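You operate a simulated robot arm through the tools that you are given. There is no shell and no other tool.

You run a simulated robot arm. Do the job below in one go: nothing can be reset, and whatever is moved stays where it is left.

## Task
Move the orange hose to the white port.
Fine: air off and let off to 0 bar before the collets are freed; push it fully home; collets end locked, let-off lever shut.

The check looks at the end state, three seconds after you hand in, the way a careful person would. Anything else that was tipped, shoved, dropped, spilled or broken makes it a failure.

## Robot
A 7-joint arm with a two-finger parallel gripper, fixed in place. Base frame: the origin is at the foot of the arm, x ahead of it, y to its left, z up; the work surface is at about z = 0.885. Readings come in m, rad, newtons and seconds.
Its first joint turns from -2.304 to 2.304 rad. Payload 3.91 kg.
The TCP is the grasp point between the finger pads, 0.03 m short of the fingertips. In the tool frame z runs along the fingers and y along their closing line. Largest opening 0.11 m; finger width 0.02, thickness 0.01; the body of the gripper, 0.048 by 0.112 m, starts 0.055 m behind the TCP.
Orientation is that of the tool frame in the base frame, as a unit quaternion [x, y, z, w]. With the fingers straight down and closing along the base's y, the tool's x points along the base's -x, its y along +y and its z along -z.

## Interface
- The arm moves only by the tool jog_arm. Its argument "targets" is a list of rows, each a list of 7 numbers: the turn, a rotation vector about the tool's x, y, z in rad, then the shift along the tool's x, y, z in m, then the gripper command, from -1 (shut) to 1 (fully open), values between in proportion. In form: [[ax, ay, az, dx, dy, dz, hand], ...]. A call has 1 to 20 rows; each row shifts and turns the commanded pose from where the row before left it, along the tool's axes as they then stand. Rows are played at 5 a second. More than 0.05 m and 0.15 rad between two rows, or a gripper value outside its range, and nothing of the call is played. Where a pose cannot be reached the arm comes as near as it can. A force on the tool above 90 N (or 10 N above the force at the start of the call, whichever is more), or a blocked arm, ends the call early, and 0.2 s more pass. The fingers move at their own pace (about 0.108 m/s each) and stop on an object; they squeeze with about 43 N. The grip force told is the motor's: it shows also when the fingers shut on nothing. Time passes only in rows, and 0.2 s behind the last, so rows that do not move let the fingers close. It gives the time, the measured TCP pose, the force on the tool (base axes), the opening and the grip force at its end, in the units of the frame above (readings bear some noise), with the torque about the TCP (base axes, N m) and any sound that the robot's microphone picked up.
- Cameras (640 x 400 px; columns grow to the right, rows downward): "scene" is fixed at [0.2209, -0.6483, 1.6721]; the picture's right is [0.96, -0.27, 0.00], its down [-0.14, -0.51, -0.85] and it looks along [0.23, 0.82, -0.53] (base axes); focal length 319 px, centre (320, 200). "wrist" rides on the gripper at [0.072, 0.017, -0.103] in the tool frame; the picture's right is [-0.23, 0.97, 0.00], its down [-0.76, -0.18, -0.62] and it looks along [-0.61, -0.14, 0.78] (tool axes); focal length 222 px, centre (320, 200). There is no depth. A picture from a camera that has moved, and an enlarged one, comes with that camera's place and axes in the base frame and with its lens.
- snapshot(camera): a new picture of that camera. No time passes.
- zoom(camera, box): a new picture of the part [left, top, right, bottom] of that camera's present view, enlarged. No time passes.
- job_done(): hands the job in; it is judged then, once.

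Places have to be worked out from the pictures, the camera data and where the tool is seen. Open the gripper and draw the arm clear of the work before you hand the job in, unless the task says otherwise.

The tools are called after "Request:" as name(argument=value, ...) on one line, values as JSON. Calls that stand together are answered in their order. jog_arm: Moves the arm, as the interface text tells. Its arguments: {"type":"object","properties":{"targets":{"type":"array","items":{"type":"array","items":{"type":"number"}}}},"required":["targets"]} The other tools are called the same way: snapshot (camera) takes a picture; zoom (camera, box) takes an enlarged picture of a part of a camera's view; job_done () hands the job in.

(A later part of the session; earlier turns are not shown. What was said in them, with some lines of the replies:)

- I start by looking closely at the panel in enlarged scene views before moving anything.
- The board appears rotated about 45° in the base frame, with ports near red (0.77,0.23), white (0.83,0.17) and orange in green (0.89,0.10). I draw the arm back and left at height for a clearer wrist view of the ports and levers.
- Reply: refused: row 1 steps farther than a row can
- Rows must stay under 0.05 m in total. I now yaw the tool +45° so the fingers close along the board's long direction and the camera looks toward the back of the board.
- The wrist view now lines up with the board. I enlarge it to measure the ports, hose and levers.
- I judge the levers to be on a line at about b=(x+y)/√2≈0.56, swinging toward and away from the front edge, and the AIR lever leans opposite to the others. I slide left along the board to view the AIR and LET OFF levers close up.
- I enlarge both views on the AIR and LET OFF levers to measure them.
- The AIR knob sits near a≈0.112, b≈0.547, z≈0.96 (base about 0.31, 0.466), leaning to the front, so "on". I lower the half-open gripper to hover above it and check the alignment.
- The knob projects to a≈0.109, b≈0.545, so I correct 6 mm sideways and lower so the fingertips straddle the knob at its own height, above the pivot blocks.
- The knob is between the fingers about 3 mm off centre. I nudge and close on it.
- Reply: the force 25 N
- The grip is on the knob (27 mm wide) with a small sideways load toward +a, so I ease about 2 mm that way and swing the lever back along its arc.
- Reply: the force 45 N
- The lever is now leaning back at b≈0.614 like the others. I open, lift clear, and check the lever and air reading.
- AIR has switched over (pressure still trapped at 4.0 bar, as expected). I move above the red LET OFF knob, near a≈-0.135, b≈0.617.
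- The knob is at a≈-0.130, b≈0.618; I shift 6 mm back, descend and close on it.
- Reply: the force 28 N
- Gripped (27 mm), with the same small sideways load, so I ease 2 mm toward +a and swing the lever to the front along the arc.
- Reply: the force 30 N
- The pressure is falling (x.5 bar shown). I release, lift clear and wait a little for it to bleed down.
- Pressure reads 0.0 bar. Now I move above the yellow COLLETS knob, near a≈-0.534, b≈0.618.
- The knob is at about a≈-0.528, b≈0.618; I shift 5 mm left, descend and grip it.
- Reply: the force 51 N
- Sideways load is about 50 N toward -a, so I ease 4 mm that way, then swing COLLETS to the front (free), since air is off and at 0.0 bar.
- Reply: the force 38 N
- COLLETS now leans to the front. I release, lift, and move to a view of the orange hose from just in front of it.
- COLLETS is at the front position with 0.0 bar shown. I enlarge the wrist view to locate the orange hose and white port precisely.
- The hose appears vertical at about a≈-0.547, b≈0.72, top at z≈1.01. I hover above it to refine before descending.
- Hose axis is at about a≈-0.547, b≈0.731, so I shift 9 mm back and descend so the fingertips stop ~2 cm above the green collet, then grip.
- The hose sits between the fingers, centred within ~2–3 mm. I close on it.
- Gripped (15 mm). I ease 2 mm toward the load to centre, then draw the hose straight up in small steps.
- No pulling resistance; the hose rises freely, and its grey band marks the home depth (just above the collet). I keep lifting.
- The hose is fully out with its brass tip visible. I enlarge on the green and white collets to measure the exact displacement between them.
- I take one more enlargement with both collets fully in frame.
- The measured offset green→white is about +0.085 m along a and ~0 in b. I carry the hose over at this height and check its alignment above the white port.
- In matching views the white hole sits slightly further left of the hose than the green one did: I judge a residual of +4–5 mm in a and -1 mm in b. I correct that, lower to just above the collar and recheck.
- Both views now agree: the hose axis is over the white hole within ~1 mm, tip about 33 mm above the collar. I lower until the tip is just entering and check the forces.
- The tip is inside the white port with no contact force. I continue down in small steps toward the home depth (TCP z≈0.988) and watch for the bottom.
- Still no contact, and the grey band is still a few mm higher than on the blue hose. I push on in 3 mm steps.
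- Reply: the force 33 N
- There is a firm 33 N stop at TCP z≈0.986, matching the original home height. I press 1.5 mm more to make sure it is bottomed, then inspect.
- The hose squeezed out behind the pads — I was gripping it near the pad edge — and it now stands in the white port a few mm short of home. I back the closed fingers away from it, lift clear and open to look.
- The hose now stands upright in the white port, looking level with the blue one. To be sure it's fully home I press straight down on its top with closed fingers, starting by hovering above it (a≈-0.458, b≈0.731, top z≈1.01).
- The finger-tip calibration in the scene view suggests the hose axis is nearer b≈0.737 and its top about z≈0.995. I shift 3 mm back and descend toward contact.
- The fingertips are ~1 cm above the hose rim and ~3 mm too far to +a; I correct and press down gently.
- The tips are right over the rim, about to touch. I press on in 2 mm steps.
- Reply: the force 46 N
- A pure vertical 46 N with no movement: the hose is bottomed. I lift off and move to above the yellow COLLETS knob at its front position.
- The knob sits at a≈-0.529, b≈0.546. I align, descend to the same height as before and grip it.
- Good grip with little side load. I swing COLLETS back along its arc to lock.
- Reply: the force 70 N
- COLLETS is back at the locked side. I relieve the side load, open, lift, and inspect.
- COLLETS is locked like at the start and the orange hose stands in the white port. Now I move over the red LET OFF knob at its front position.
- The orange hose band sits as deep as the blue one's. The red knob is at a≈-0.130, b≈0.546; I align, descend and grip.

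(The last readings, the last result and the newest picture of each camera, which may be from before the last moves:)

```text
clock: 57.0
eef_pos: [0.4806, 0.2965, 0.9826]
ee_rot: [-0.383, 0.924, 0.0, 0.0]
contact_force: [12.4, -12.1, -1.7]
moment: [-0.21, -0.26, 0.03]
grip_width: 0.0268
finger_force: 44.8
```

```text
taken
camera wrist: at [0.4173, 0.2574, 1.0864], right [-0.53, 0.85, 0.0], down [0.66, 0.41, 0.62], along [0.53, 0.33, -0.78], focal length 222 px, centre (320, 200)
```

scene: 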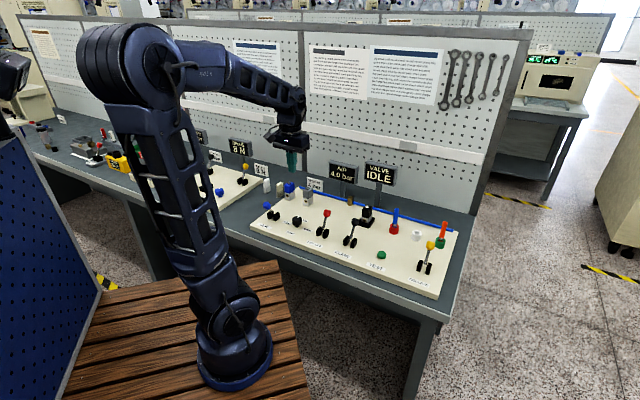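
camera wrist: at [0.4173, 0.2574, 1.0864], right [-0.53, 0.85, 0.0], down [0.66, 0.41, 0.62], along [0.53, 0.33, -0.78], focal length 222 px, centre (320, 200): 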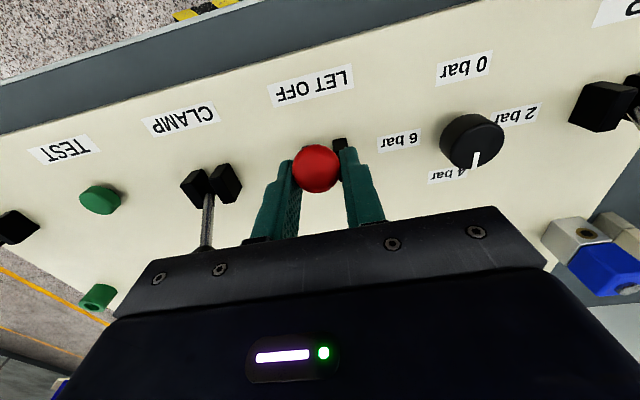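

Gripped with light side load. I swing LET OFF back (shut), drifting slightly toward -a as the COLLETS swing showed.

Request:
jog_arm(targets=[[0, 0, 0, 0, -0.001, 0, -1], [0, 0, 0, -0.0102, 0, -0.0059, -1], [0, 0, 0, -0.0116, -0.0005, -0.0039, -1], [0, 0, 0, -0.0112, -0.0005, -0.0012, -1], [0, 0, 0, -0.0112, -0.0005, 0.0012, -1], [0, 0, 0, -0.0116, -0.0005, 0.0039, -1], [0, 0, 0, -0.0112, 0, 0.0059, -1], [0, 0, 0, -0.002, 0, 0, -1], [0, 0, 0, 0, 0, 0, -1]])

Request:
snapshot(camera="wrist")

```text
clock: 59.0
eef_pos: [0.5324, 0.3439, 0.9816]
ee_rot: [-0.383, 0.924, 0.0, 0.0]
contact_force: [1.4, 0.2, -0.1]
moment: [0.0, 0.03, -0.02]
grip_width: 0.0
finger_force: 37.9
```

```text
taken
camera wrist: at [0.469, 0.3043, 1.0839], right [-0.53, 0.85, 0.0], down [0.66, 0.41, 0.62], along [0.53, 0.33, -0.78], focal length 222 px, centre (320, 200)
```

wrist: 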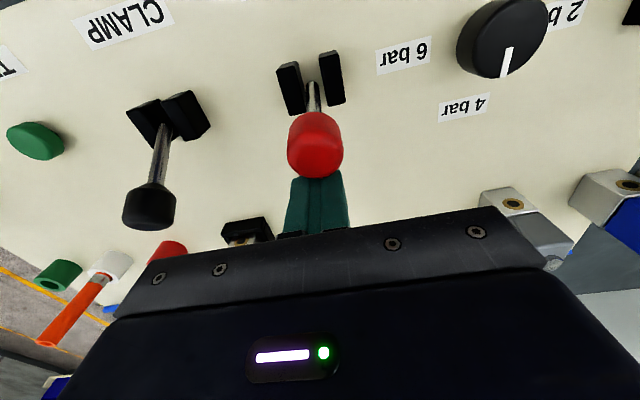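

The knob slipped from the fingers partway. I lift straight up clear of it and see where the lever stands.

Request:
jog_arm(targets=[[0, 0, 0, -0.005, 0, 0, -1], [0, 0, 0, 0, 0, -0.045, -1], [0, 0, 0, 0, 0, -0.045, -1], [0, 0, 0, 0.04, 0, 0, 0.1], [0, 0, 0, 0, 0, 0, 0.1], [0, 0, 0, 0, 0, 0, 0.1]])

Request:
snapshot(camera="wrist")

Request:
zoom(camera="scene", box=[240, 150, 400, 260])

```text
clock: 60.4
eef_pos: [0.5077, 0.32, 1.0711]
ee_rot: [-0.384, 0.923, 0.0, 0.0]
contact_force: [0.1, -0.1, 0.7]
moment: [0.01, 0.01, 0.01]
grip_width: 0.0606
finger_force: 0.1
```

```text
taken
camera wrist: at [0.4446, 0.2799, 1.175], right [-0.53, 0.85, 0.0], down [0.66, 0.41, 0.62], along [0.53, 0.33, -0.78], focal length 222 px, centre (320, 200)
```

wrist: 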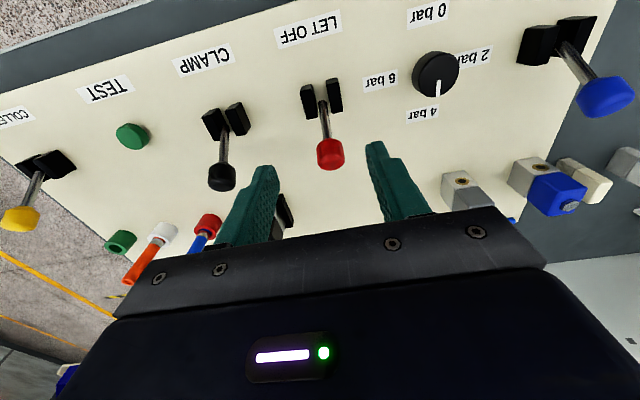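

```text
3.64 times, centred on (320, 205) of scene
camera zoom: at [0.2209, -0.6483, 1.6721], right [0.96, -0.27, 0.0], down [-0.14, -0.51, -0.85], along [0.23, 0.82, -0.53], focal length 1160 px, centre (320, 182)
```

zoom: 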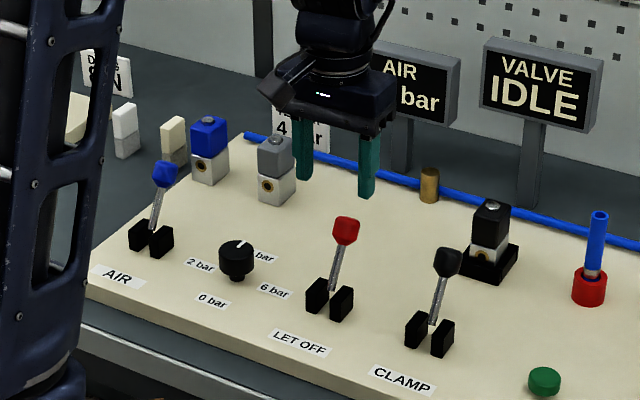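

LET OFF now leans back at b≈0.62, same as at the start and parallel to AIR and CLAMP. I raise the arm, retreat and open the gripper, then check everything.

Request:
jog_arm(targets=[[0, 0, 0, 0, 0, -0.045, 1], [0, 0, 0, 0, 0, -0.045, 1], [0, 0, 0, 0, 0, -0.045, 1], [0, 0, 0, 0.03, 0.02, -0.03, 1], [0, 0, 0, 0.03, 0.03, 0, 1], [0, 0, 0, 0.03, 0.03, 0, 1], [0, 0, 0, 0, 0.04, 0, 1], [0, 0, 0, 0, 0, 0, 1], [0, 0, 0, 0, 0, 0, 1], [0, 0, 0, 0, 0, 0, 1]])

Request:
snapshot(camera="scene")

Request:
zoom(camera="scene", box=[240, 150, 380, 260])

Request:
zoom(camera="scene", box=[340, 180, 480, 290])

Request:
snapshot(camera="wrist")

```text
clock: 62.6
eef_pos: [0.3572, 0.343, 1.2338]
ee_rot: [-0.384, 0.923, 0.0, 0.0]
contact_force: [0.1, 0.4, -0.5]
moment: [0.02, 0.0, 0.01]
grip_width: 0.1099
finger_force: 0.0
```

```text
taken
```

scene: 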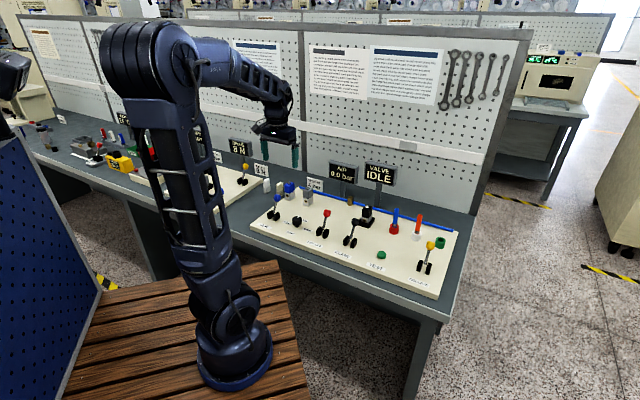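

```text
3.64 times, centred on (310, 205) of scene
camera zoom: at [0.2209, -0.6483, 1.6721], right [0.96, -0.27, 0.0], down [-0.14, -0.51, -0.85], along [0.23, 0.82, -0.53], focal length 1160 px, centre (356, 182)
```

zoom: 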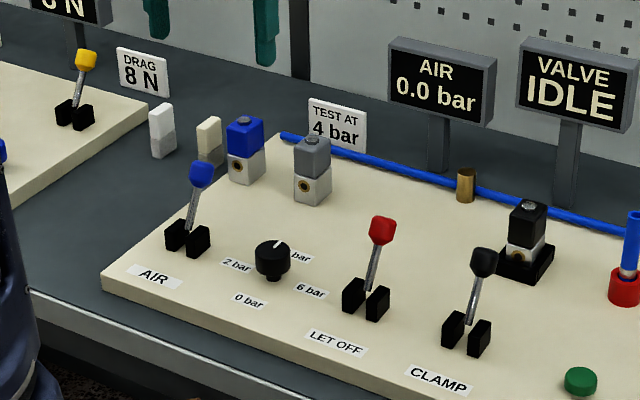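

```text
3.64 times, centred on (410, 235) of scene
camera zoom: at [0.2209, -0.6483, 1.6721], right [0.96, -0.27, 0.0], down [-0.14, -0.51, -0.85], along [0.23, 0.82, -0.53], focal length 1160 px, centre (-7, 73)
```

zoom: 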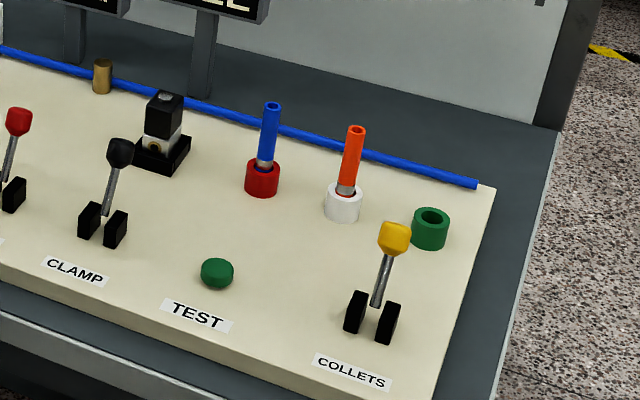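

```text
taken
camera wrist: at [0.2945, 0.304, 1.3376], right [-0.53, 0.85, 0.0], down [0.66, 0.41, 0.62], along [0.53, 0.33, -0.78], focal length 222 px, centre (320, 200)
```

wrist: 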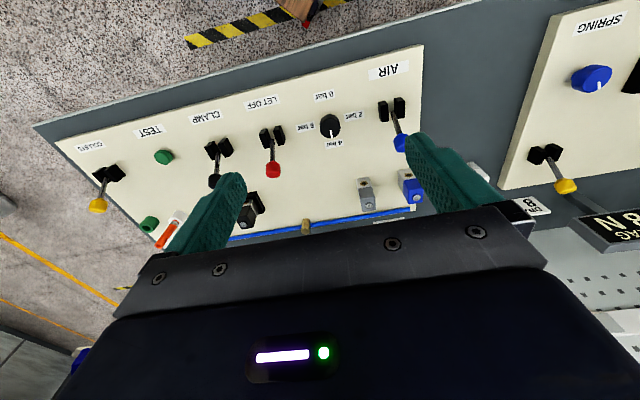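

The display reads 0.0 bar, and AIR, LET OFF and COLLETS all lean back: air off, let-off shut, collets locked. The orange hose stands upright and bottomed in the white port, nothing else has moved, and the arm is clear with the gripper open, so I hand in.

Request:
job_done()

```text
The job is handed in.
```

The orange hose is now in the white port and the job is handed in; no verdict has come back yet.

- **Air:** I switched it off and let it off; the display read 0.0 bar before I freed the collets. It still reads 0.0 bar.
- **Hose:** it is fully home. I pressed down on its top with about 46 N and it didn't move. Its grey band sits as deep as the one on the blue hose.
- **Levers:** the collets are locked and the let-off lever is shut. Both lean back as they did at the start.
- **Arm:** the gripper is open and clear of the board. In the last pictures nothing else looks disturbed.

Two grips slipped along the way. The hose slid out of the fingers at the end of the push, so I let go and pressed it home from above. The red let-off knob slipped out partway through its swing. The lever still ended fully back, matching its starting position.
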